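You operate a simulated robot arm through the tools that you are given. There is no shell and no other tool.

The job below is to be done with a simulated robot arm. You get a single attempt, and the scene is never put back.

TASK
Rinse the suds off the washed earpiece, puff it dry and rack it.
Fine: pale yellow earpiece; under the water in the yellow foot dish; puffer nest, six puffs at most; drip rack.

It is judged by the outcome, as a careful person would: the job done as asked, and still so three seconds after it is handed in. It fails if anything else is knocked over, pushed out of place, dropped, spilled or broken.

THE ROBOT
A 7-joint arm with a three-finger gripper, fixed in place. Base frame: the origin is on the floor under the middle of its stand, x ahead of it, y to its left, z up; the work surface is at about z = 0.902. Units: m, degrees, N and s.
With the tool pointing down near the work surface it reaches from about 0.42 to 0.92 m from the base axis. Its first joint turns from -166.0 to 166.0 degrees. Payload 2.69 kg.
The tool frame sits at the grasp point between the pads (the TCP): z along the fingers, y along the line on which they close. The tips reach 0.029 m beyond it. The gripper opens to 0.12 m; its body begins 0.078 m behind the TCP.
Orientation is that of the tool frame in the base frame, as a unit quaternion [w, x, y, z]. With the fingers straight down and closing along the base's y, the tool's x points along the base's -x, its y along +y and its z along -z.

THE INTERFACE
- The arm moves only by the tool send_rows. Its argument "rows" is a list of rows, each a list of 3 entries, a list of its own where there are three numbers: the turn, a rotation vector about the tool's x, y, z in units of 6 degrees (1.0 is 6 degrees), then the shift along the tool's x, y, z in units of 25 mm (1.0 is 25 mm), then the gripper command, from -1 (fully open) to 1 (shut), values between in proportion. In form: [[[rx, ry, rz], [dx, dy, dz], gripper], ...]. A call has 1 to 20 rows; each row shifts and turns the commanded pose from where the row before left it, along the tool's axes as they then stand. A call with a number of a shift or a turn outside -1 to 1 is refused whole. A row lasts 0.2 s, in which the tool goes at most 0.05 m and 8.6 degrees; a call with a longer step from one row to the next is refused whole, and so is a gripper value outside its range. Where a pose cannot be reached the arm comes as near as it can. A force on the tool above 40 N (or 10 N above the force at the start of the call, whichever is more), or a blocked arm, ends the call early, and 0.2 s more pass. Each finger travels about 0.04 m/s and halts on what it meets, pressing with about 45 N; the grip force reading is that of the motor and also rises with nothing between the fingers. The clock runs only during rows and for 0.2 s after the last one: add rows that do not move to give the fingers time. It gives the time, the measured TCP pose, the force on the tool (base axes), the opening and the grip force at its end, in the units of the frame above (readings bear some noise), with the torque about the TCP (base axes, N m) and any sound that the robot's microphone picked up.
- Cameras (640 x 400 px; columns grow to the right, rows downward): "scene" is fixed at [0.3948, 0.4952, 1.674]; the picture's right is [-0.76, -0.65, 0.00], its down [-0.50, 0.58, -0.64] and it looks along [0.42, -0.48, -0.77] (base axes); focal length 363 px, centre (320, 200). "wrist" rides on the gripper at [0.063, 0, -0.104] in the tool frame; the picture's right is [0.01, 1.00, 0.00], its down [-0.83, 0.00, -0.56] and it looks along [-0.56, 0.00, 0.83] (tool axes); focal length 275 px, centre (320, 200). There is no depth. A picture from a camera that has moved, and an enlarged one, comes with that camera's place and axes in the base frame and with its lens. The place of the scene camera against the robot may be out by one fixed shift of up to 0.018 m in any direction.
- camera(camera): a new picture of that camera. It takes no simulated time.
- lift_body(by): slides the trunk up (or, below 0, down) by that many m; the arm rides with it, the base frame stays. It gives what a move gives, with no picture.
- enlarge(camera, box): a new picture of the part [left, top, right, bottom] of that camera's present view, enlarged. It takes no simulated time.
- close_job(): hands the job in; it is judged then, once.

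Nothing tells you positions but the pictures and the camera data. Unless the task says otherwise, let go and move clear before handing in.

The tools are called as a command line: name --argument value ..., lists and objects as JSON in quotes. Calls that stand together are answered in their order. send_rows: Moves the arm, as the interface text tells. Its arguments: {"type":"object","properties":{"rows":{"type":"array"}},"required":["rows"]} The other tools are called the same way: lift_body (by) moves the trunk up or down; camera (camera) takes a picture; enlarge (camera, box) takes an enlarged picture of a part of a camera's view; close_job () hands the job in.

At the start:

```text
t: 0.0
tcp_pos: [0.4957, -0.0357, 1.162]
orientation: [0.001, 0.001, 1.0, 0.0]
contact_force: [0.6, 0.2, 0.0]
moment: [0.01, 0.02, -0.03]
grip_width: 0.1198
finger_force: 0.0
trunk travel left (down, up): [-0.575, 0.038]
```

scene: 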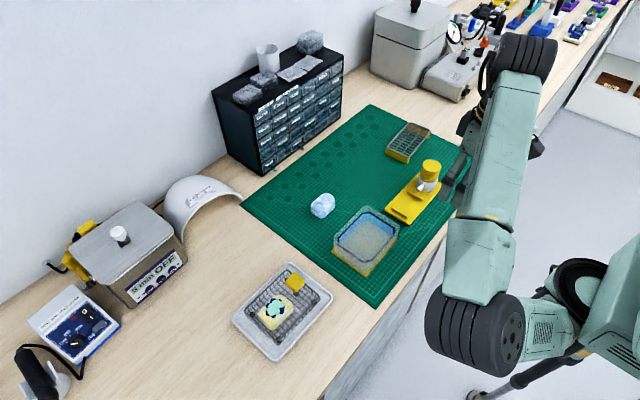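
wrist: 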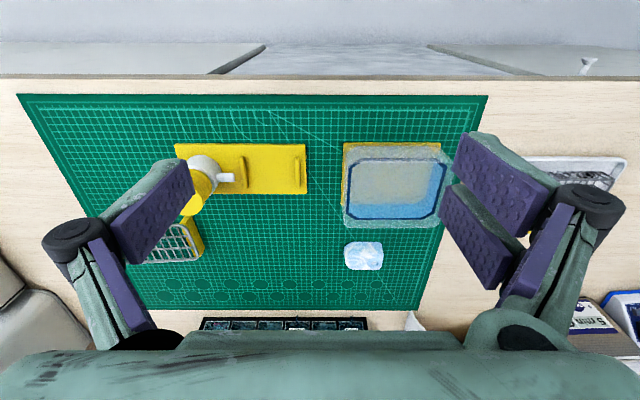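

I see a green mat with a water dish (yellow foot), a puffer on a yellow nest base, a rack, a sudsy lump, and a tray with yellow things at the left. I'll look closer before moving.

enlarge --camera "scene" --box '[220, 240, 350, 370]'

enlarge --camera "scene" --box '[290, 110, 470, 280]'

enlarge --camera "wrist" --box '[140, 130, 460, 330]'

```text
3.08 times, centred on (285, 305) of scene
camera zoom: at [0.3948, 0.4952, 1.674], right [-0.76, -0.65, 0.0], down [-0.5, 0.58, -0.64], along [0.42, -0.48, -0.77], focal length 1116 px, centre (428, -123)
```

zoom: 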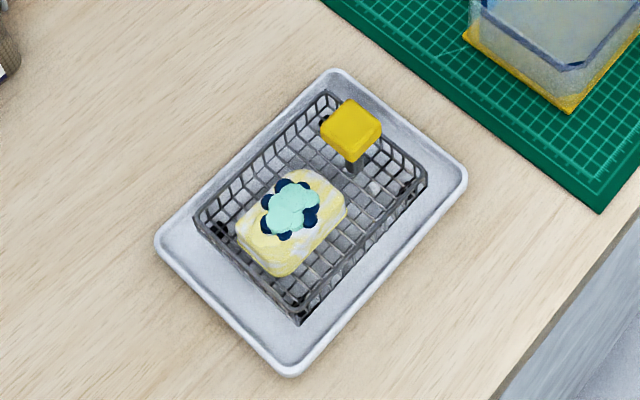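

```text
2.35 times, centred on (380, 195) of scene
camera zoom: at [0.3948, 0.4952, 1.674], right [-0.76, -0.65, 0.0], down [-0.5, 0.58, -0.64], along [0.42, -0.48, -0.77], focal length 853 px, centre (179, 212)
```

zoom: 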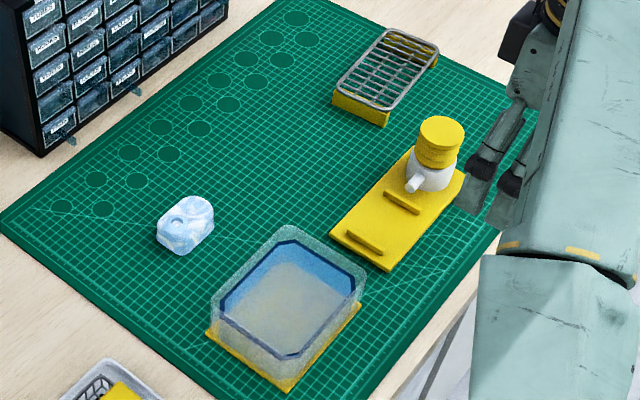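

```text
2.00 times, centred on (300, 230) of wrist
camera zoom: at [0.4333, -0.0363, 1.2654], right [0.0, 1.0, 0.0], down [0.83, 0.0, 0.56], along [0.56, 0.0, -0.83], focal length 551 px, centre (360, 140)
```

zoom: 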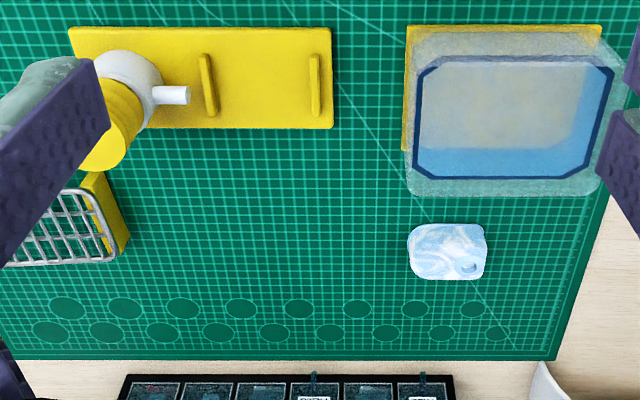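

The pale yellow piece appears to sit in the wire basket on the white tray (about x 0.66, y 0.33), with another blue-white lump on the mat. I'll move the arm over toward the tray at height to look with the wrist camera.

send_rows --rows '[[[0, 0, 0], [0, 1, 0], -1], [[0, 0, 0], [0, 1, 0], -1], [[0, 0, 0], [0, 1, 0], -1], [[0, 0, 0], [0, 1, 0], -1], [[0, 0, 0], [0, 1, 0], -1], [[0, 0, 0], [0, 1, 0], -1], [[0, 0, 0], [0, 1, 0], -1], [[0, 0, 0], [0, 1, 0], -1], [[0, 0, 0], [0, 1, 0], -1], [[0, 0, 0], [0, 1, 0], -1], [[0, 0, 0], [0, 1, 0], -1], [[0, 0, 0], [0, 1, 0], -1], [[0, 0, 0], [0, 1, 0], -1], [[0, 0, 0], [0, 1, 0], -1], [[0, 0, 0], [0, 0.5, 0], -1]]'

```text
t: 0.8
tcp_pos: [0.4999, -0.0109, 1.1602]
orientation: [-0.002, 0.092, 0.996, -0.004]
contact_force: [1.0, -0.5, -0.2]
moment: [-0.02, -0.02, -0.01]
grip_width: 0.1198
finger_force: 0.1
trunk travel left (down, up): [-0.575, 0.038]
stopped in row 4: the arm was blocked; the commanded pose is now the measured one
```

The arm stopped early and the tool yawed about 10 degrees. I'll look to see why before moving again.

camera --camera "scene"

camera --camera "wrist"

```text
taken
```

scene: 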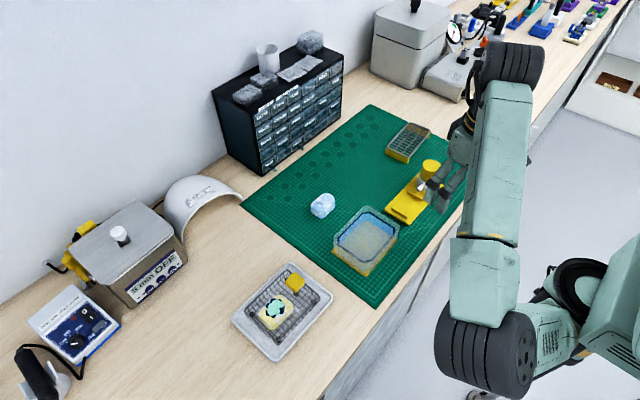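

```text
taken
camera wrist: at [0.4393, 0.0017, 1.2637], right [0.18, 0.98, -0.01], down [0.82, -0.14, 0.55], along [0.54, -0.11, -0.83], focal length 275 px, centre (320, 200)
```

wrist: 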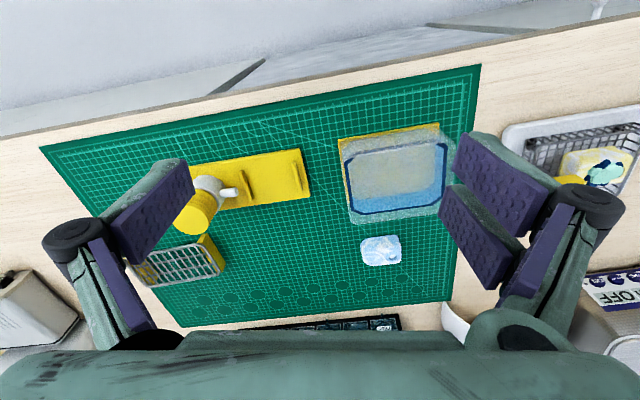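

Nothing is touching; the arm probably lagged near an awkward configuration. I'll move more slowly, first forward and squaring the yaw back.

send_rows --rows '[[[0, 0, -0.3], [-0.5, 0.09, 0], -1], [[0, 0, -0.3], [-0.5, 0.07, 0], -1], [[0, 0, -0.3], [-0.5, 0.05, 0], -1], [[0, 0, -0.3], [-0.5, 0.03, 0], -1], [[0, 0, -0.3], [-0.5, 0.02, 0], -1], [[0, 0, -0.27], [-0.5, 0, 0], -1], [[0, 0, 0], [0, 0, 0], -1]]'

```text
t: 2.4
tcp_pos: [0.5747, -0.0095, 1.1575]
orientation: [0.0, -0.003, 1.0, -0.004]
contact_force: [0.3, -0.3, 0.8]
moment: [-0.02, -0.02, -0.02]
grip_width: 0.1199
finger_force: 0.1
out of reach, approached as far as the arm can: row 5
trunk travel left (down, up): [-0.575, 0.038]
```

Squared up at x 0.575. Now I'll go +y slowly.

send_rows --rows '[[[0, 0, 0], [0, 0.5, 0], -1], [[0, 0, 0], [0, 0.5, 0], -1], [[0, 0, 0], [0, 0.5, 0], -1], [[0, 0, 0], [0, 0.5, 0], -1], [[0, 0, 0], [0, 0.5, 0], -1], [[0, 0, 0], [0, 0.5, 0], -1], [[0, 0, 0], [0, 0, 0], -1]]'

```text
t: 4.0
tcp_pos: [0.5785, 0.0524, 1.1529]
orientation: [-0.006, 0.018, 1.0, -0.005]
contact_force: [0.6, 0.4, 0.7]
moment: [0.01, 0.01, -0.04]
grip_width: 0.1201
finger_force: 0.1
trunk travel left (down, up): [-0.575, 0.038]
```

Moving fine now. Continuing toward the tray.

send_rows --rows '[[[0, 0, 0], [0, 0.6, 0], -1], [[0, 0, 0], [0, 0.6, 0], -1], [[0, 0, 0], [0, 0.6, 0], -1], [[0, 0, 0], [0, 0.6, 0], -1], [[0, 0, 0], [0, 0.6, 0], -1], [[0, 0, 0], [0, 0.6, 0], -1], [[0, 0, 0], [0, 0.6, 0], -1], [[0, 0, 0], [0, 0.6, 0], -1], [[0, 0, 0], [0, 0.6, 0], -1], [[0, 0, 0], [0, 0.6, 0], -1], [[0, 0, 0], [0, 0.6, 0], -1], [[0, 0, 0], [0, 0.6, 0], -1], [[0, 0, 0], [0, 0.6, 0], -1], [[0, 0, 0], [0, 0, 0], -1]]'

```text
t: 5.0
tcp_pos: [0.5888, 0.0646, 1.1515]
orientation: [-0.003, 0.075, 0.997, -0.014]
contact_force: [0.9, -0.7, 0.4]
moment: [0.0, 0.01, 0.01]
grip_width: 0.1202
finger_force: 0.0
trunk travel left (down, up): [-0.575, 0.038]
stopped in row 4: the arm was blocked; the commanded pose is now the measured one
```

The arm lags again while the wrist pre-rotates; big joints seem slow. I'll go at a gentler pace.

send_rows --rows '[[[0, 0, 0], [0, 0, 0], -1], [[0, 0, -0.14], [0, 0.3, 0], -1], [[0, 0, -0.14], [0, 0.3, 0], -1], [[0, 0, -0.14], [0, 0.3, 0], -1], [[0, 0, -0.14], [0, 0.3, 0], -1], [[0, 0, -0.14], [0, 0.3, 0], -1], [[0, 0, -0.14], [0, 0.3, 0], -1], [[0, 0, -0.14], [0, 0.3, 0], -1], [[0, 0, -0.14], [0, 0.3, 0], -1], [[0, 0, -0.14], [0, 0.3, 0], -1], [[0, 0, -0.14], [0, 0.3, 0], -1], [[0, 0, 0], [0, 0, 0], -1], [[0, 0, 0], [0, 0, 0], -1]]'

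camera --camera "scene"

```text
t: 8.0
tcp_pos: [0.6092, 0.1087, 1.1406]
orientation: [-0.009, 0.048, 0.998, -0.031]
contact_force: [1.3, 0.3, -0.7]
moment: [-0.02, 0.0, 0.03]
grip_width: 0.1201
finger_force: 0.1
trunk travel left (down, up): [-0.575, 0.038]
stopped in row 13: the arm was blocked; the commanded pose is now the measured one
```

```text
taken
```

scene: 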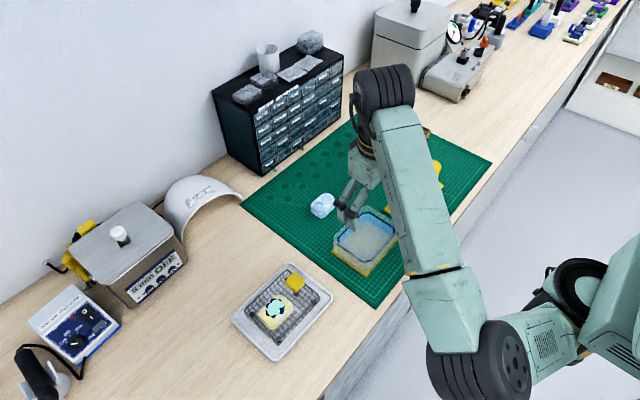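

The arm seems near its folded-in limit at this height; extending outward and slightly lower should free it. I'll head outward toward the tray, correcting tilt on the way.

send_rows --rows '[[[-0.1, -0.04, -0.15], [-0.2, 0.1, 0.1], -1], [[-0.1, -0.04, -0.15], [-0.2, 0.2, 0.1], -1], [[-0.1, -0.04, -0.15], [-0.2, 0.3, 0.1], -1], [[-0.1, -0.04, -0.15], [-0.2, 0.3, 0.1], -1], [[-0.1, -0.04, -0.15], [-0.2, 0.3, 0.1], -1], [[-0.08, 0, -0.15], [-0.2, 0.3, 0.1], -1], [[0, 0, 0], [0, 0.3, 0.1], -1], [[0, 0, 0], [0, 0.3, 0.1], -1], [[0, 0, 0], [0, 0.3, 0.1], -1], [[0, 0, 0], [0, 0.3, 0.1], -1], [[0, 0, 0], [0, 0.3, 0.1], -1], [[0, 0, 0], [0, 0.3, 0.1], -1], [[0, 0, 0], [0, 0.3, 0], -1], [[0, 0, 0], [0, 0.3, 0], -1], [[0, 0, 0], [0, 0.3, 0], -1], [[0, 0, 0], [0, 0.3, 0], -1], [[0, 0, 0], [0, 0.3, 0], -1], [[0, 0, 0], [0, 0, 0], -1]]'

```text
t: 11.8
tcp_pos: [0.6385, 0.2267, 1.1129]
orientation: [0.003, -0.002, 1.0, 0.002]
contact_force: [0.5, -1.0, 0.3]
moment: [0.01, 0.0, 0.04]
grip_width: 0.1198
finger_force: 0.1
trunk travel left (down, up): [-0.575, 0.038]
```

Good, the arm tracks properly here at (0.639, 0.227, 1.113). Let me look with the wrist camera.

camera --camera "wrist"

camera --camera "scene"

```text
taken
camera wrist: at [0.5753, 0.2262, 1.2155], right [-0.01, 1.0, 0.0], down [0.83, 0.0, 0.56], along [0.56, 0.01, -0.83], focal length 275 px, centre (320, 200)
```

wrist: 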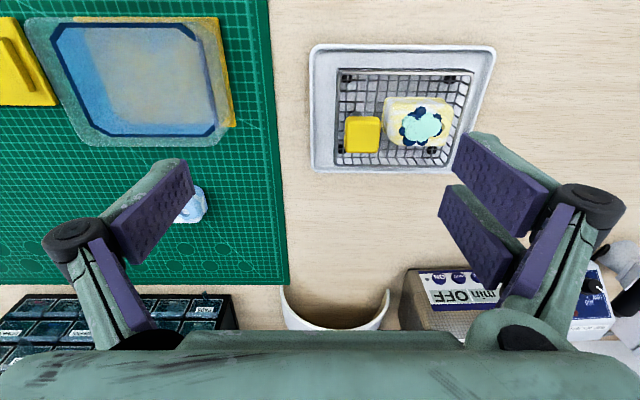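

```text
taken
```

scene: 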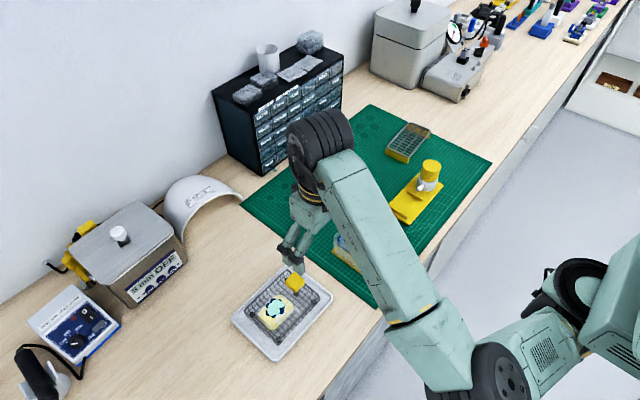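

enlarge --camera "wrist" --box '[300, 30, 500, 190]'

enlarge --camera "scene" --box '[250, 265, 310, 335]'

enlarge --camera "wrist" --box '[0, 0, 260, 260]'

```text
2.50 times, centred on (400, 110) of wrist
camera zoom: at [0.5753, 0.2262, 1.2155], right [-0.01, 1.0, 0.0], down [0.83, 0.0, 0.56], along [0.56, 0.01, -0.83], focal length 688 px, centre (120, 425)
```

zoom: 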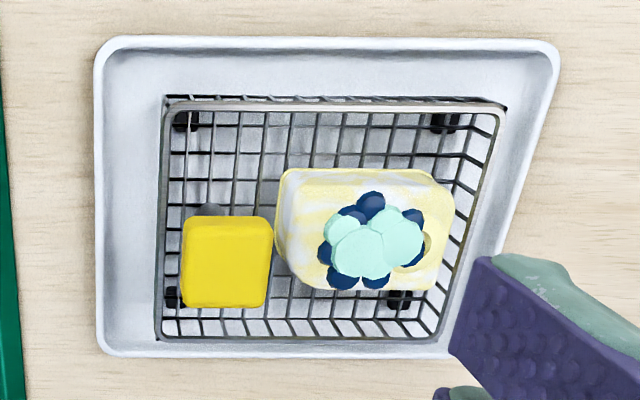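

```text
5.71 times, centred on (280, 300) of scene
camera zoom: at [0.3948, 0.4952, 1.674], right [-0.76, -0.65, 0.0], down [-0.5, 0.58, -0.64], along [0.42, -0.48, -0.77], focal length 2072 px, centre (549, -371)
```

zoom: 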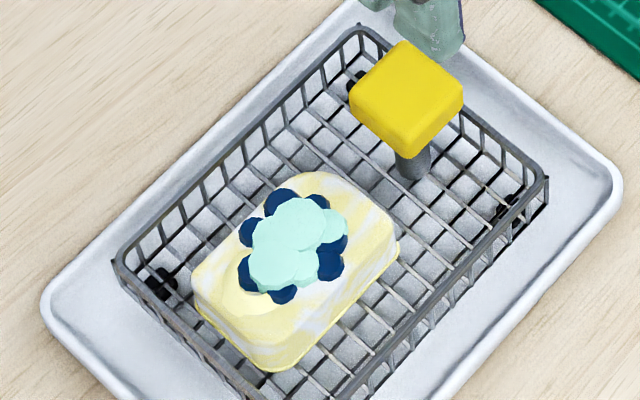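

```text
1.54 times, centred on (130, 130) of wrist
camera zoom: at [0.5753, 0.2262, 1.2155], right [-0.01, 1.0, 0.0], down [0.83, 0.0, 0.56], along [0.56, 0.01, -0.83], focal length 424 px, centre (612, 308)
```

zoom: 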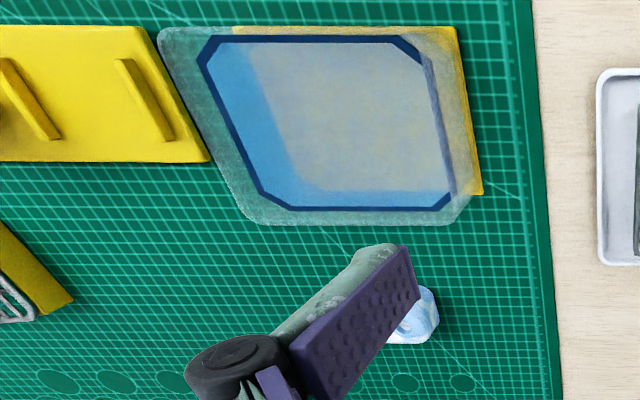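

The pale yellow earpiece (about 62×47 mm, at roughly (0.663, 0.326), top about z 0.95) is in the wire basket right beside a yellow knob, so closing along x is safer than along y. I'll move above it while turning the tool 90 degrees, in two gentle calls.

send_rows --rows '[[[0, 0, 0.5], [-0.05, 0.2, 0], -1], [[0, 0, 0.5], [-0.05, 0.2, 0], -1], [[0, 0, 0.5], [-0.05, 0.2, 0], -1], [[0, 0, 0.5], [-0.04, 0.2, 0], -1], [[0, 0, 0.5], [-0.02, 0.2, 0], -1], [[0, 0, 0.5], [0, 0.2, 0], -1], [[0, 0, 0.5], [0.02, 0.2, 0], -1], [[0, 0, 0.5], [0.04, 0.2, 0], -1], [[0, 0, 0.5], [0.05, 0.2, 0], -1], [[0, 0, 0.5], [0.05, 0.2, 0], -1], [[0, 0, 0.5], [0.07, 0.2, 0], -1], [[0, 0, 0.5], [0.07, 0.2, 0], -1], [[0, 0, 0.5], [0.08, 0.2, 0], -1], [[0, 0, 0.5], [0.1, 0.2, 0], -1], [[0, 0, 0.5], [0.1, 0.2, 0], -1], [[0, 0, 0], [0, 0, 0], -1]]'

```text
t: 15.2
tcp_pos: [0.5829, 0.0889, 1.025]
orientation: [0.003, 0.379, 0.925, 0.003]
contact_force: [-0.5, -0.4, 0.2]
moment: [0.01, 0.04, 0.02]
grip_width: 0.12
finger_force: 0.1
out of reach, approached as far as the arm can: row 3, 4, 5, 6, 7, 8, 9, 10, 11, 12, 13, 14, 15
trunk travel left (down, up): [-0.575, 0.038]
```

The tool could not hold that yaw there and drifted to (0.583, 0.089, 1.025), near the dish. I'll check that nothing was touched.

camera --camera "scene"

camera --camera "wrist"

```text
taken
```

scene: 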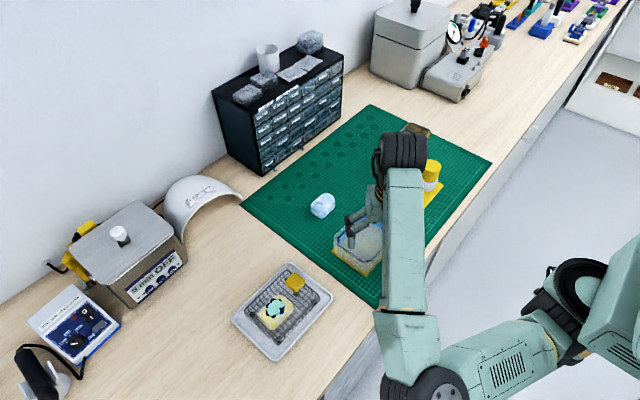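

```text
taken
camera wrist: at [0.5378, 0.1325, 1.1278], right [0.7, 0.71, 0.01], down [0.59, -0.58, 0.56], along [0.4, -0.39, -0.83], focal length 275 px, centre (320, 200)
```

wrist: 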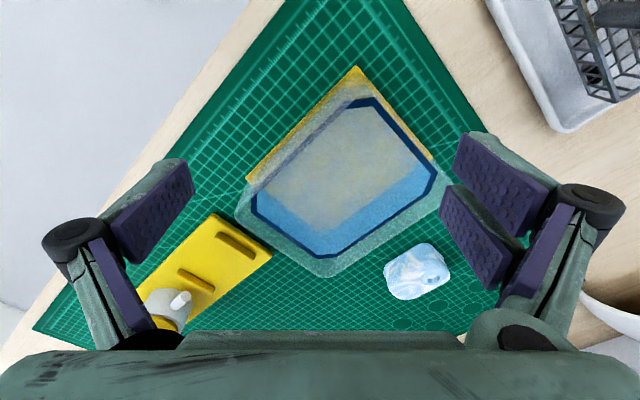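

Nothing was touched. Turning the other way should suit the arm better; I'll first undo the yaw in small steps and see where it goes.

send_rows --rows '[[[0, 0, -0.3], [0, 0, 0], -1], [[0, 0, -0.3], [0, 0, 0], -1]]'

```text
t: 15.8
tcp_pos: [0.5842, 0.0902, 1.0242]
orientation: [0.002, 0.352, 0.936, 0.003]
contact_force: [-0.2, -0.4, 0.4]
moment: [0.03, 0.01, -0.01]
grip_width: 0.1201
finger_force: 0.0
trunk travel left (down, up): [-0.575, 0.038]
```

Commanded pose follows the reachable one. I'll rise and unwind the yaw.

send_rows --rows '[[[0, 0, -0.35], [0, 0, -0.15], -1], [[0, 0, -0.35], [0, 0, -0.15], -1], [[0, 0, -0.35], [0, 0, -0.15], -1], [[0, 0, -0.35], [0, 0, -0.15], -1], [[0, 0, -0.35], [0, 0, -0.15], -1], [[0, 0, -0.35], [0, 0, -0.15], -1], [[0, 0, -0.35], [0, 0, -0.15], -1], [[0, 0, -0.35], [0, 0, -0.15], -1], [[0, 0, -0.35], [0, 0, -0.15], -1], [[0, 0, -0.35], [0, 0, -0.15], -1], [[0, 0, -0.35], [0, 0, -0.15], -1], [[0, 0, -0.35], [0, 0, -0.15], -1], [[0, 0, -0.35], [0, 0, -0.15], -1], [[0, 0, -0.35], [0, 0, -0.15], -1], [[0, 0, -0.35], [0, 0, -0.15], -1], [[0, 0, -0.35], [0, 0, 0], -1], [[0, 0, -0.35], [0, 0, 0], -1], [[0, 0, -0.35], [0, 0, 0], -1], [[0, 0, -0.35], [0, 0, 0], -1], [[0, 0, -0.2], [0, 0, 0], -1]]'

```text
t: 20.0
tcp_pos: [0.5836, 0.0888, 1.0819]
orientation: [0.002, 0.0, 1.0, 0.003]
contact_force: [0.2, 0.1, 0.2]
moment: [-0.01, 0.02, 0.0]
grip_width: 0.1201
finger_force: 0.0
trunk travel left (down, up): [-0.575, 0.038]
```

Squared up at (0.584, 0.089, 1.082). A picture of the dish and lump from here.

camera --camera "wrist"

enlarge --camera "wrist" --box '[200, 50, 440, 290]'

```text
taken
camera wrist: at [0.5196, 0.0883, 1.1842], right [0.0, 1.0, 0.0], down [0.83, 0.0, 0.56], along [0.56, 0.01, -0.83], focal length 275 px, centre (320, 200)
```

wrist: 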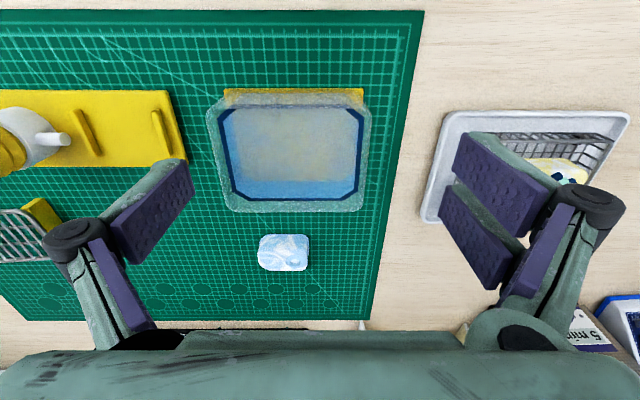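

```text
1.67 times, centred on (320, 170) of wrist
camera zoom: at [0.5196, 0.0883, 1.1842], right [0.0, 1.0, 0.0], down [0.83, 0.0, 0.56], along [0.56, 0.01, -0.83], focal length 459 px, centre (320, 250)
```

zoom: 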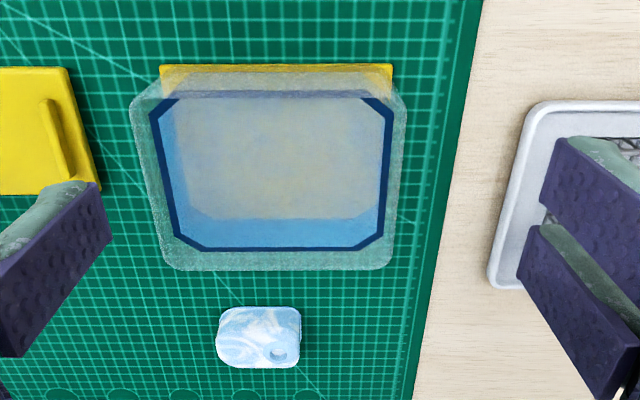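

The dish rim is at about z 0.95, spanning x 0.575–0.69, y 0.00–0.13. Now I'll go back out to near the tray at yaw zero.

send_rows --rows '[[[0, 0, 0], [-0.16, 0.35, 0], -1], [[0, 0, 0], [-0.16, 0.35, 0], -1], [[0, 0, 0], [-0.16, 0.35, 0], -1], [[0, 0, 0], [-0.16, 0.35, 0], -1], [[0, 0, 0], [-0.16, 0.35, 0], -1], [[0, 0, 0], [-0.16, 0.35, 0], -1], [[0, 0, 0], [-0.16, 0.35, 0], -1], [[0, 0, 0], [-0.16, 0.35, 0], -1], [[0, 0, 0], [-0.16, 0.35, 0], -1], [[0, 0, 0], [-0.16, 0.35, 0], -1], [[0, 0, 0], [-0.16, 0.35, 0], -1], [[0, 0, 0], [-0.16, 0.35, 0], -1], [[0, 0, 0], [-0.16, 0.35, 0], -1], [[0, 0, 0], [-0.16, 0.35, 0], -1], [[0, 0, 0], [-0.16, 0.35, 0], -1], [[0, 0, 0], [-0.16, 0.35, 0], -1], [[0, 0, 0], [-0.16, 0.35, 0], -1], [[0, 0, 0], [0, 0, 0], -1]]'

```text
t: 23.8
tcp_pos: [0.6516, 0.2389, 1.0823]
orientation: [0.003, 0.001, 1.0, 0.003]
contact_force: [0.5, -0.2, 0.3]
moment: [-0.01, 0.0, 0.01]
grip_width: 0.1202
finger_force: 0.0
trunk travel left (down, up): [-0.575, 0.038]
```

Tracks well. Now a test rotation the other way (counter-clockwise from above), 18 degrees.

send_rows --rows '[[[0, 0, -0.5], [0, 0, 0], -1], [[0, 0, -0.5], [0, 0, 0], -1], [[0, 0, -0.5], [0, 0, 0], -1], [[0, 0, -0.5], [0, 0, 0], -1], [[0, 0, -0.5], [0, 0, 0], -1], [[0, 0, -0.5], [0, 0, 0], -1], [[0, 0, 0], [0, 0, 0], -1]]'

```text
t: 25.4
tcp_pos: [0.6522, 0.2378, 1.0822]
orientation: [0.003, -0.156, 0.988, 0.001]
contact_force: [0.6, 0.6, 0.6]
moment: [0.0, 0.0, 0.0]
grip_width: 0.1202
finger_force: 0.2
trunk travel left (down, up): [-0.575, 0.038]
```

Counter-clockwise turning is fine. I'll continue to 90 degrees.

send_rows --rows '[[[0, 0, -0.6], [0, 0, 0], -1], [[0, 0, -0.6], [0, 0, 0], -1], [[0, 0, -0.6], [0, 0, 0], -1], [[0, 0, -0.6], [0, 0, 0], -1], [[0, 0, -0.6], [0, 0, 0], -1], [[0, 0, -0.6], [0, 0, 0], -1], [[0, 0, -0.6], [0, 0, 0], -1], [[0, 0, -0.6], [0, 0, 0], -1], [[0, 0, -0.6], [0, 0, 0], -1], [[0, 0, -0.6], [0, 0, 0], -1], [[0, 0, -0.6], [0, 0, 0], -1], [[0, 0, -0.6], [0, 0, 0], -1], [[0, 0, -0.6], [0, 0, 0], -1], [[0, 0, -0.6], [0, 0, 0], -1], [[0, 0, -0.6], [0, 0, 0], -1], [[0, 0, -0.6], [0, 0, 0], -1], [[0, 0, -0.6], [0, 0, 0], -1], [[0, 0, -0.6], [0, 0, 0], -1], [[0, 0, -0.6], [0, 0, 0], -1], [[0, 0, -0.6], [0, 0, 0], -1]]'

```text
t: 29.6
tcp_pos: [0.6503, 0.2402, 1.0822]
orientation: [0.003, -0.707, 0.708, -0.001]
contact_force: [-0.3, -0.7, 0.2]
moment: [0.03, -0.01, -0.04]
grip_width: 0.1202
finger_force: 0.1
trunk travel left (down, up): [-0.575, 0.038]
```

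Now at 90° counter-clockwise (tool x = -Y, tool y = -X). Look at the tray from here.

camera --camera "wrist"

enlarge --camera "wrist" --box '[200, 100, 440, 330]'

camera --camera "scene"

```text
taken
camera wrist: at [0.6507, 0.1756, 1.1856], right [-1.0, 0.0, -0.01], down [-0.01, 0.83, 0.56], along [0.0, 0.56, -0.83], focal length 275 px, centre (320, 200)
```

wrist: 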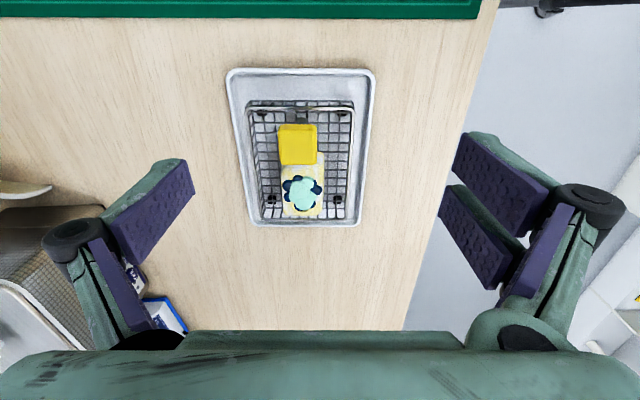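

```text
1.74 times, centred on (320, 215) of wrist
camera zoom: at [0.6507, 0.1756, 1.1856], right [-1.0, 0.0, -0.01], down [-0.01, 0.83, 0.56], along [0.0, 0.56, -0.83], focal length 479 px, centre (320, 174)
```

zoom: 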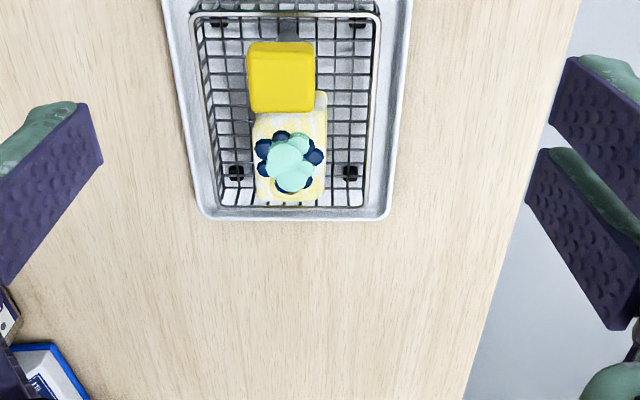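

```text
taken
```

scene: 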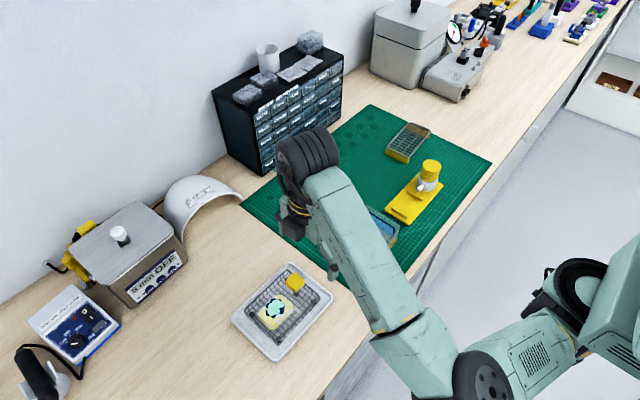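

The earpiece is centred in the basket in x (about 0.667), with some 20 mm on each side. I want to see the fingers' thickness, so I'll enlarge them and the earpiece.

enlarge --camera "wrist" --box '[420, 110, 640, 330]'

enlarge --camera "wrist" --box '[20, 130, 220, 350]'

enlarge --camera "wrist" --box '[240, 90, 370, 230]'

enlarge --camera "scene" --box '[270, 190, 370, 290]'

```text
1.82 times, centred on (530, 220) of wrist
camera zoom: at [0.6507, 0.1756, 1.1856], right [-1.0, 0.0, -0.01], down [-0.01, 0.83, 0.56], along [0.0, 0.56, -0.83], focal length 500 px, centre (-62, 164)
```

zoom: 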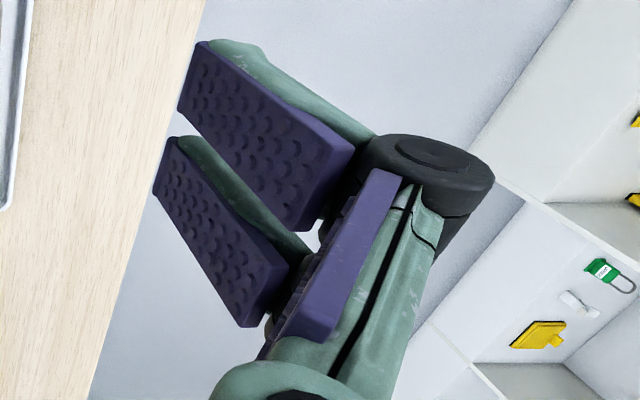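

```text
1.82 times, centred on (120, 240) of wrist
camera zoom: at [0.6507, 0.1756, 1.1856], right [-1.0, 0.0, -0.01], down [-0.01, 0.83, 0.56], along [0.0, 0.56, -0.83], focal length 500 px, centre (684, 127)
```

zoom: 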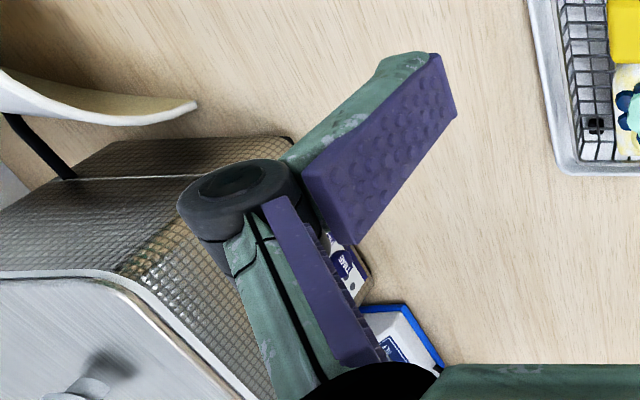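

```text
2.86 times, centred on (305, 160) of wrist
camera zoom: at [0.6507, 0.1756, 1.1856], right [-1.0, 0.0, -0.01], down [-0.01, 0.83, 0.56], along [0.0, 0.56, -0.83], focal length 786 px, centre (363, 314)
```

zoom: 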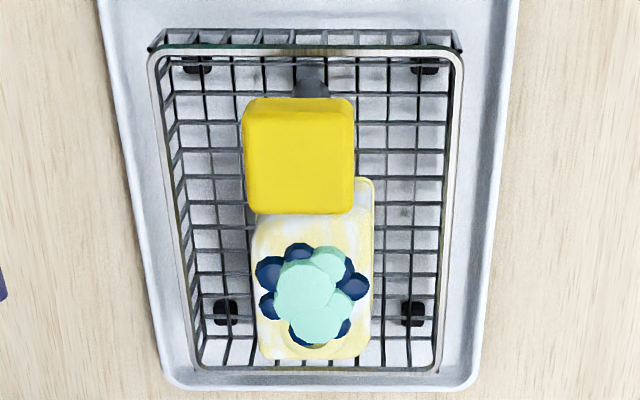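

```text
4.00 times, centred on (320, 240) of scene
camera zoom: at [0.3948, 0.4952, 1.674], right [-0.76, -0.65, 0.0], down [-0.5, 0.58, -0.64], along [0.42, -0.48, -0.77], focal length 1450 px, centre (320, 40)
```

zoom: 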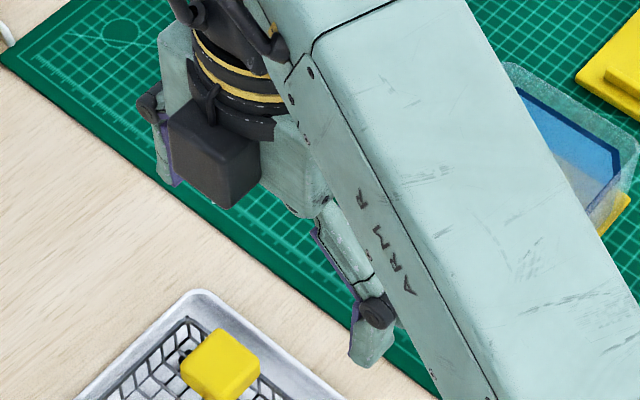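

The rim of the basket is at about z 0.93, earpiece centre about (0.670, 0.334). I'll move above it and lower to z≈1.02 for a closer look.

send_rows --rows '[[[0, 0, 0], [-0.31, -0.065, 0.1], -1], [[0, 0, 0], [-0.31, -0.065, 0.1], -1], [[0, 0, 0], [-0.31, -0.065, 0.2], -1], [[0, 0, 0], [-0.31, -0.065, 0.2], -1], [[0, 0, 0], [-0.31, -0.065, 0.2], -1], [[0, 0, 0], [-0.31, -0.065, 0.2], -1], [[0, 0, 0], [-0.31, -0.065, 0.2], -1], [[0, 0, 0], [-0.31, -0.065, 0.2], -1], [[0, 0, 0], [-0.31, -0.065, 0.2], -1], [[0, 0, 0], [-0.31, -0.065, 0.2], -1], [[0, 0, 0], [-0.31, -0.065, 0.2], -1], [[0, 0, 0], [-0.31, -0.065, 0.2], -1], [[0, 0, 0], [0, 0, 0], -1]]'

camera --camera "wrist"

enlarge --camera "wrist" --box '[200, 60, 440, 300]'

```text
t: 32.4
tcp_pos: [0.6721, 0.3331, 1.0289]
orientation: [0.004, -0.706, 0.708, 0.0]
contact_force: [-0.5, -0.6, 0.0]
moment: [-0.01, 0.02, -0.02]
grip_width: 0.1199
finger_force: 0.1
trunk travel left (down, up): [-0.575, 0.038]
```

```text
taken
camera wrist: at [0.6706, 0.2698, 1.1329], right [-1.0, 0.0, -0.01], down [-0.01, 0.83, 0.56], along [0.0, 0.56, -0.83], focal length 275 px, centre (320, 200)
```

wrist: 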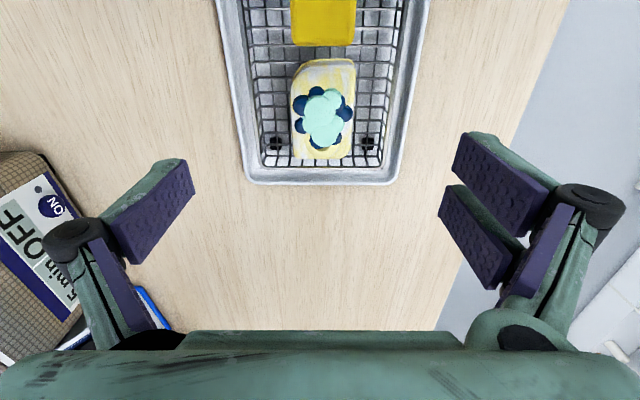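

```text
1.67 times, centred on (320, 180) of wrist
camera zoom: at [0.6706, 0.2698, 1.1329], right [-1.0, 0.0, -0.01], down [-0.01, 0.83, 0.56], along [0.0, 0.56, -0.83], focal length 459 px, centre (320, 233)
```

zoom: 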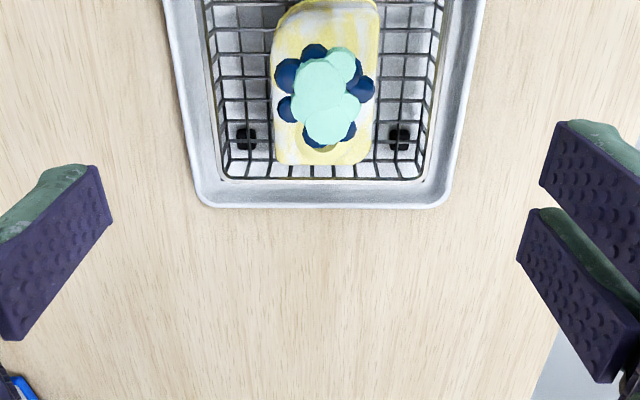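

enlarge --camera "wrist" --box '[210, 0, 440, 190]'

enlarge --camera "wrist" --box '[270, 40, 380, 180]'

enlarge --camera "scene" --box '[220, 180, 350, 340]'

```text
2.11 times, centred on (325, 95) of wrist
camera zoom: at [0.6706, 0.2698, 1.1329], right [-1.0, 0.0, -0.01], down [-0.01, 0.83, 0.56], along [0.0, 0.56, -0.83], focal length 580 px, centre (310, 421)
```

zoom: 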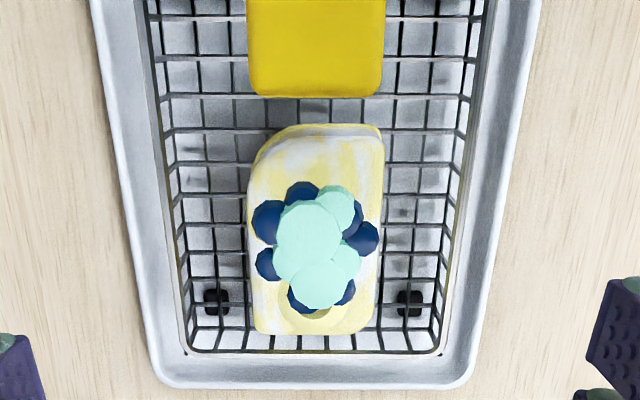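

```text
2.86 times, centred on (325, 110) of wrist
camera zoom: at [0.6706, 0.2698, 1.1329], right [-1.0, 0.0, -0.01], down [-0.01, 0.83, 0.56], along [0.0, 0.56, -0.83], focal length 786 px, centre (306, 457)
```

zoom: 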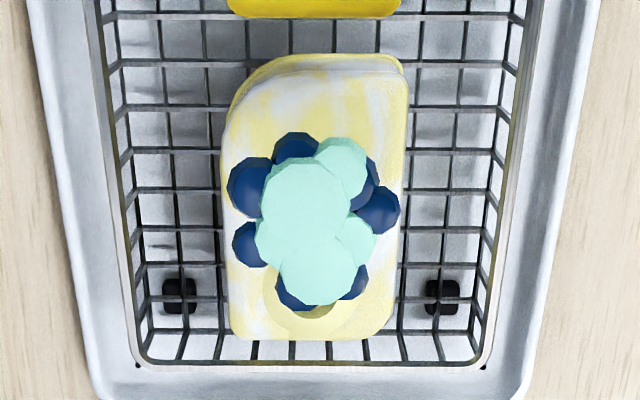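

```text
2.50 times, centred on (285, 260) of scene
camera zoom: at [0.3948, 0.4952, 1.674], right [-0.76, -0.65, 0.0], down [-0.5, 0.58, -0.64], along [0.42, -0.48, -0.77], focal length 906 px, centre (408, 50)
```

zoom: 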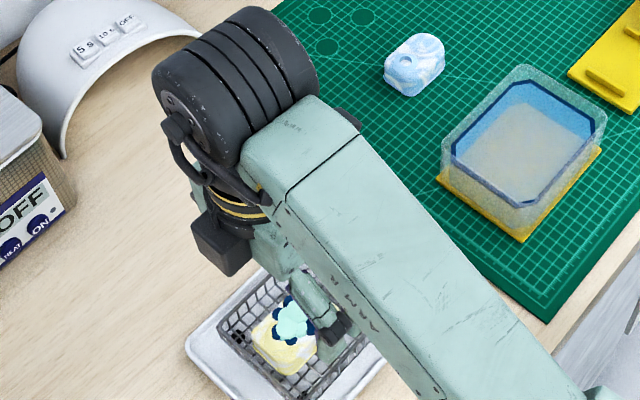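

Refined: earpiece x 0.645–0.691, y 0.297–0.366, top about z 0.93; basket inside x about 0.622–0.717. I'll partly close the fingers here to see how much room they need.

send_rows --rows '[[[0, 0, 0], [0, 0, 0], 0.03], [[0, 0, 0], [0, 0, 0], 0.03], [[0, 0, 0], [0, 0, 0], 0.03], [[0, 0, 0], [0, 0, 0], 0.03], [[0, 0, 0], [0, 0, 0], 0.03], [[0, 0, 0], [0, 0, 0], 0.03]]'

camera --camera "wrist"

enlarge --camera "scene" --box '[220, 240, 340, 340]'

```text
t: 33.8
tcp_pos: [0.6709, 0.3332, 1.0297]
orientation: [0.003, -0.706, 0.708, 0.001]
contact_force: [-0.2, -0.4, -0.5]
moment: [-0.03, 0.02, 0.01]
grip_width: 0.0587
finger_force: 0.1
trunk travel left (down, up): [-0.575, 0.038]
```

```text
taken
camera wrist: at [0.6706, 0.2697, 1.133], right [-1.0, 0.0, -0.01], down [-0.01, 0.83, 0.56], along [0.0, 0.56, -0.83], focal length 275 px, centre (320, 200)
```

wrist: 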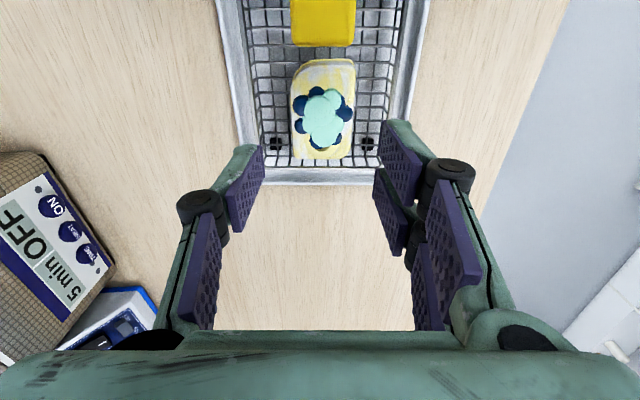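

```text
4.00 times, centred on (280, 290) of scene
camera zoom: at [0.3948, 0.4952, 1.674], right [-0.76, -0.65, 0.0], down [-0.5, 0.58, -0.64], along [0.42, -0.48, -0.77], focal length 1450 px, centre (480, -160)
```

zoom: 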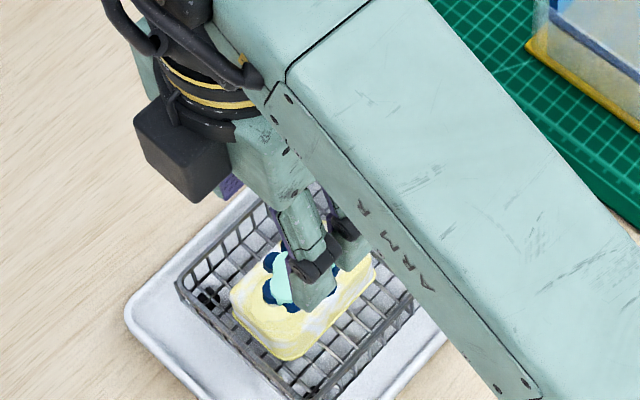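

enlarge --camera "wrist" --box '[150, 100, 490, 330]'

enlarge --camera "wrist" --box '[210, 120, 290, 240]'

enlarge --camera "wrist" --box '[360, 110, 440, 260]'

```text
1.74 times, centred on (320, 215) of wrist
camera zoom: at [0.6706, 0.2697, 1.133], right [-1.0, 0.0, -0.01], down [-0.01, 0.83, 0.56], along [0.0, 0.56, -0.83], focal length 479 px, centre (320, 174)
```

zoom: 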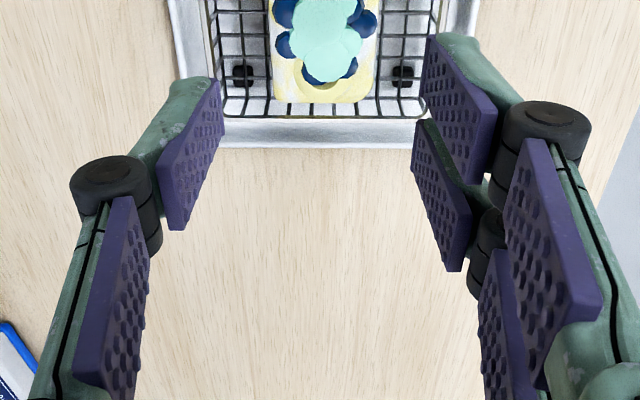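

```text
3.33 times, centred on (250, 180) of wrist
camera zoom: at [0.6706, 0.2697, 1.133], right [-1.0, 0.0, -0.01], down [-0.01, 0.83, 0.56], along [0.0, 0.56, -0.83], focal length 918 px, centre (553, 267)
```

zoom: 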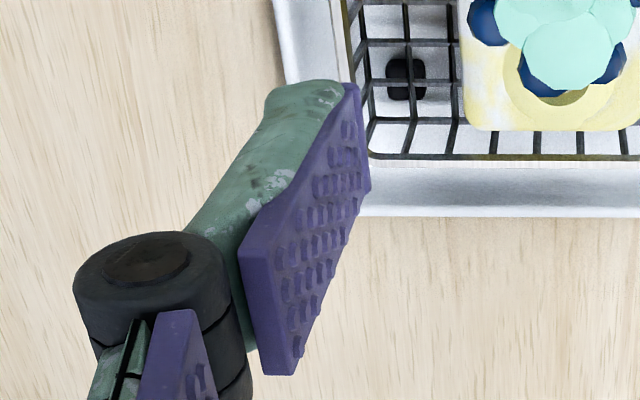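

```text
2.67 times, centred on (400, 185) of wrist
camera zoom: at [0.6706, 0.2697, 1.133], right [-1.0, 0.0, -0.01], down [-0.01, 0.83, 0.56], along [0.0, 0.56, -0.83], focal length 734 px, centre (107, 240)
```

zoom: 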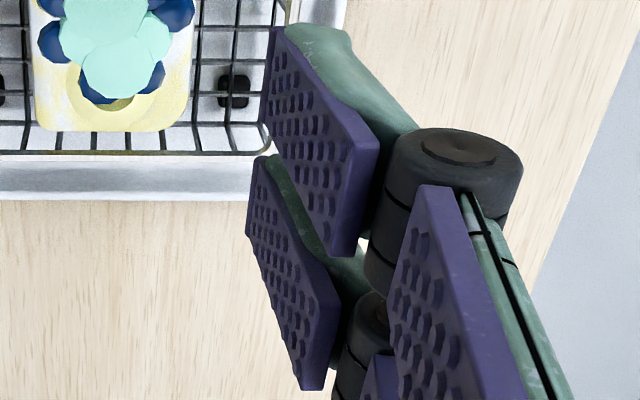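

Fingers are about 15 mm thick near the tips, so at a 58 mm opening they fit between earpiece and basket wall with a few mm on either side. I'll centre and descend to just above, then check.

send_rows --rows '[[[0, 0, 0], [0, 0.01, 0.25], 0.04], [[0, 0, 0], [0, 0.01, 0.25], 0.04], [[0, 0, 0], [0, 0.01, 0.25], 0.04], [[0, 0, 0], [0, 0.01, 0.25], 0.04], [[0, 0, 0], [0, 0.01, 0.25], 0.04], [[0, 0, 0], [0, 0.01, 0.25], 0.04], [[0, 0, 0], [0, 0.01, 0.25], 0.04], [[0, 0, 0], [0, 0, 0.25], 0.04], [[0, 0, 0], [0, 0, 0.25], 0.04], [[0, 0, 0], [0, 0, 0], 0.04], [[0, 0, 0], [0, 0, 0], 0.04]]'

camera --camera "wrist"

enlarge --camera "wrist" --box '[200, 60, 440, 300]'

```text
t: 36.2
tcp_pos: [0.6702, 0.3327, 0.972]
orientation: [0.004, -0.706, 0.708, 0.0]
contact_force: [-0.1, 0.3, 0.3]
moment: [0.0, 0.0, 0.0]
grip_width: 0.0577
finger_force: 0.1
trunk travel left (down, up): [-0.575, 0.038]
```

```text
taken
camera wrist: at [0.6691, 0.2696, 1.0747], right [-1.0, 0.0, -0.01], down [-0.01, 0.83, 0.56], along [0.0, 0.56, -0.83], focal length 275 px, centre (320, 200)
```

wrist: 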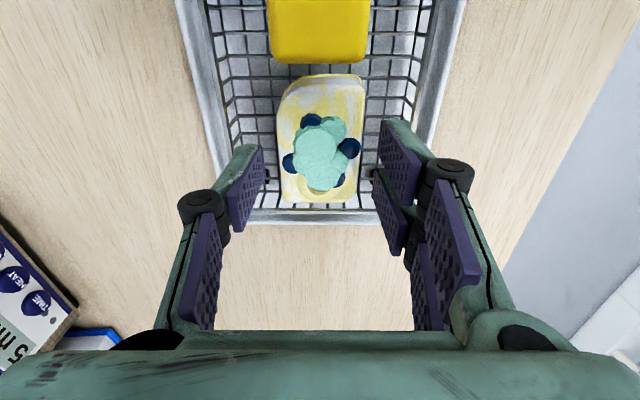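

```text
1.67 times, centred on (320, 180) of wrist
camera zoom: at [0.6691, 0.2696, 1.0747], right [-1.0, 0.0, -0.01], down [-0.01, 0.83, 0.56], along [0.0, 0.56, -0.83], focal length 459 px, centre (320, 233)
```

zoom: 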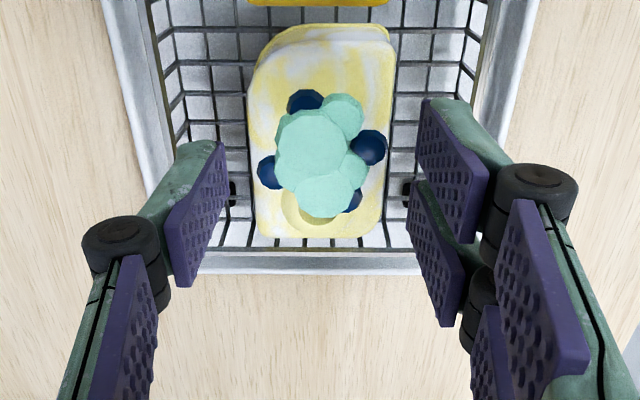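

Centred well. Descending carefully between earpiece and basket walls.

send_rows --rows '[[[0, 0, 0], [0, 0, 0.15], 0.04], [[0, 0, 0], [0, 0, 0.15], 0.04], [[0, 0, 0], [0, 0, 0.15], 0.04], [[0, 0, 0], [0, 0, 0.15], 0.04], [[0, 0, 0], [0, 0, 0.1], 0.04], [[0, 0, 0], [0, 0, 0], 0.04]]'

camera --camera "wrist"

enlarge --camera "wrist" --box '[210, 70, 430, 270]'

```text
t: 37.6
tcp_pos: [0.6696, 0.3312, 0.9554]
orientation: [0.004, -0.706, 0.708, 0.0]
contact_force: [0.5, 0.3, -0.6]
moment: [-0.01, 0.01, -0.04]
grip_width: 0.0577
finger_force: 0.1
trunk travel left (down, up): [-0.575, 0.038]
```

```text
taken
camera wrist: at [0.6688, 0.2683, 1.0585], right [-1.0, 0.0, -0.01], down [-0.01, 0.83, 0.56], along [0.0, 0.56, -0.83], focal length 275 px, centre (320, 200)
```

wrist: 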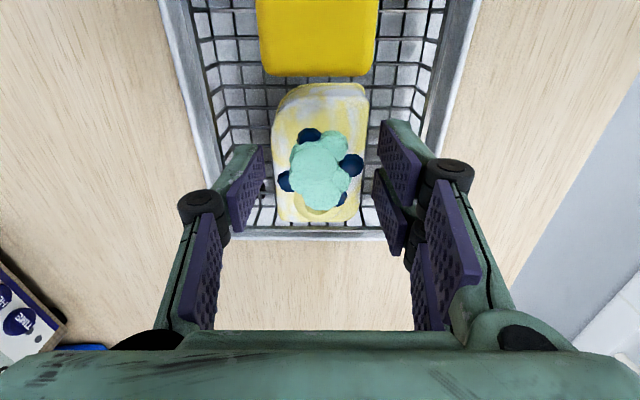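

```text
2.00 times, centred on (320, 170) of wrist
camera zoom: at [0.6688, 0.2683, 1.0585], right [-1.0, 0.0, -0.01], down [-0.01, 0.83, 0.56], along [0.0, 0.56, -0.83], focal length 551 px, centre (320, 260)
```

zoom: 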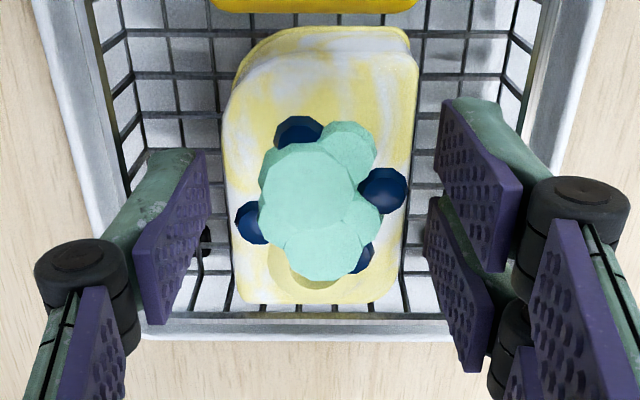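

The tips are inside the basket with no contact. A further 8 mm down, then close.

send_rows --rows '[[[0, 0, 0], [0, 0, 0.12], 0.04], [[0, 0, 0], [0, 0, 0.12], 0.04], [[0, 0, 0], [0, 0, 0.1], 0.04], [[0, 0, 0], [0, 0, 0], 0.04], [[0, 0, 0], [0, 0, 0], 0.04]]'

enlarge --camera "wrist" --box '[210, 70, 430, 270]'

```text
t: 38.8
tcp_pos: [0.6702, 0.3324, 0.9459]
orientation: [0.004, -0.706, 0.708, 0.0]
contact_force: [0.4, 0.4, 0.2]
moment: [-0.01, 0.02, -0.02]
grip_width: 0.0574
finger_force: 0.1
trunk travel left (down, up): [-0.575, 0.038]
```

```text
2.00 times, centred on (320, 170) of wrist
camera zoom: at [0.6689, 0.2692, 1.0501], right [-1.0, 0.0, -0.01], down [-0.01, 0.83, 0.56], along [0.0, 0.56, -0.83], focal length 551 px, centre (320, 260)
```

zoom: 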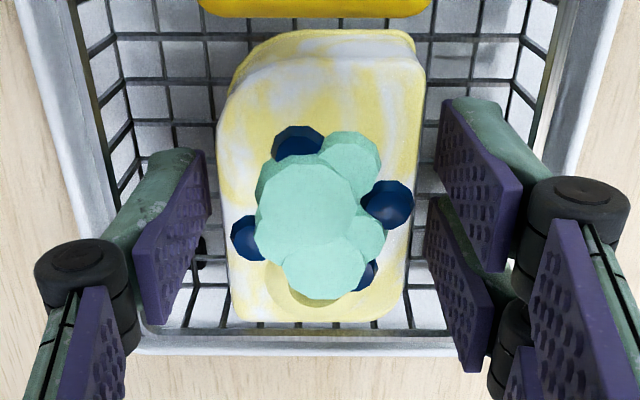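

Ready at about 13 mm of engagement. Closing.

send_rows --rows '[[[0, 0, 0], [0, 0, 0], 0.12], [[0, 0, 0], [0, 0, 0], 0.2], [[0, 0, 0], [0, 0, 0], 0.3], [[0, 0, 0], [0, 0, 0], 0.5], [[0, 0, 0], [0, 0, 0], 0.5], [[0, 0, 0], [0, 0, 0], 0.5]]'

enlarge --camera "wrist" --box '[210, 70, 430, 270]'

```text
t: 40.2
tcp_pos: [0.6699, 0.3319, 0.947]
orientation: [-0.004, 0.707, -0.707, 0.0]
contact_force: [0.5, -0.8, 1.0]
moment: [-0.02, 0.0, 0.02]
grip_width: 0.0432
finger_force: 45.3
trunk travel left (down, up): [-0.575, 0.038]
```

```text
2.00 times, centred on (320, 170) of wrist
camera zoom: at [0.6689, 0.2692, 1.0502], right [-1.0, 0.0, -0.01], down [-0.01, 0.83, 0.56], along [0.0, 0.56, -0.83], focal length 551 px, centre (320, 260)
```

zoom: 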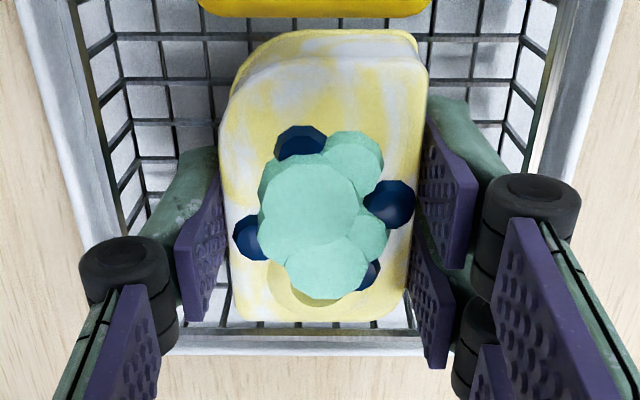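

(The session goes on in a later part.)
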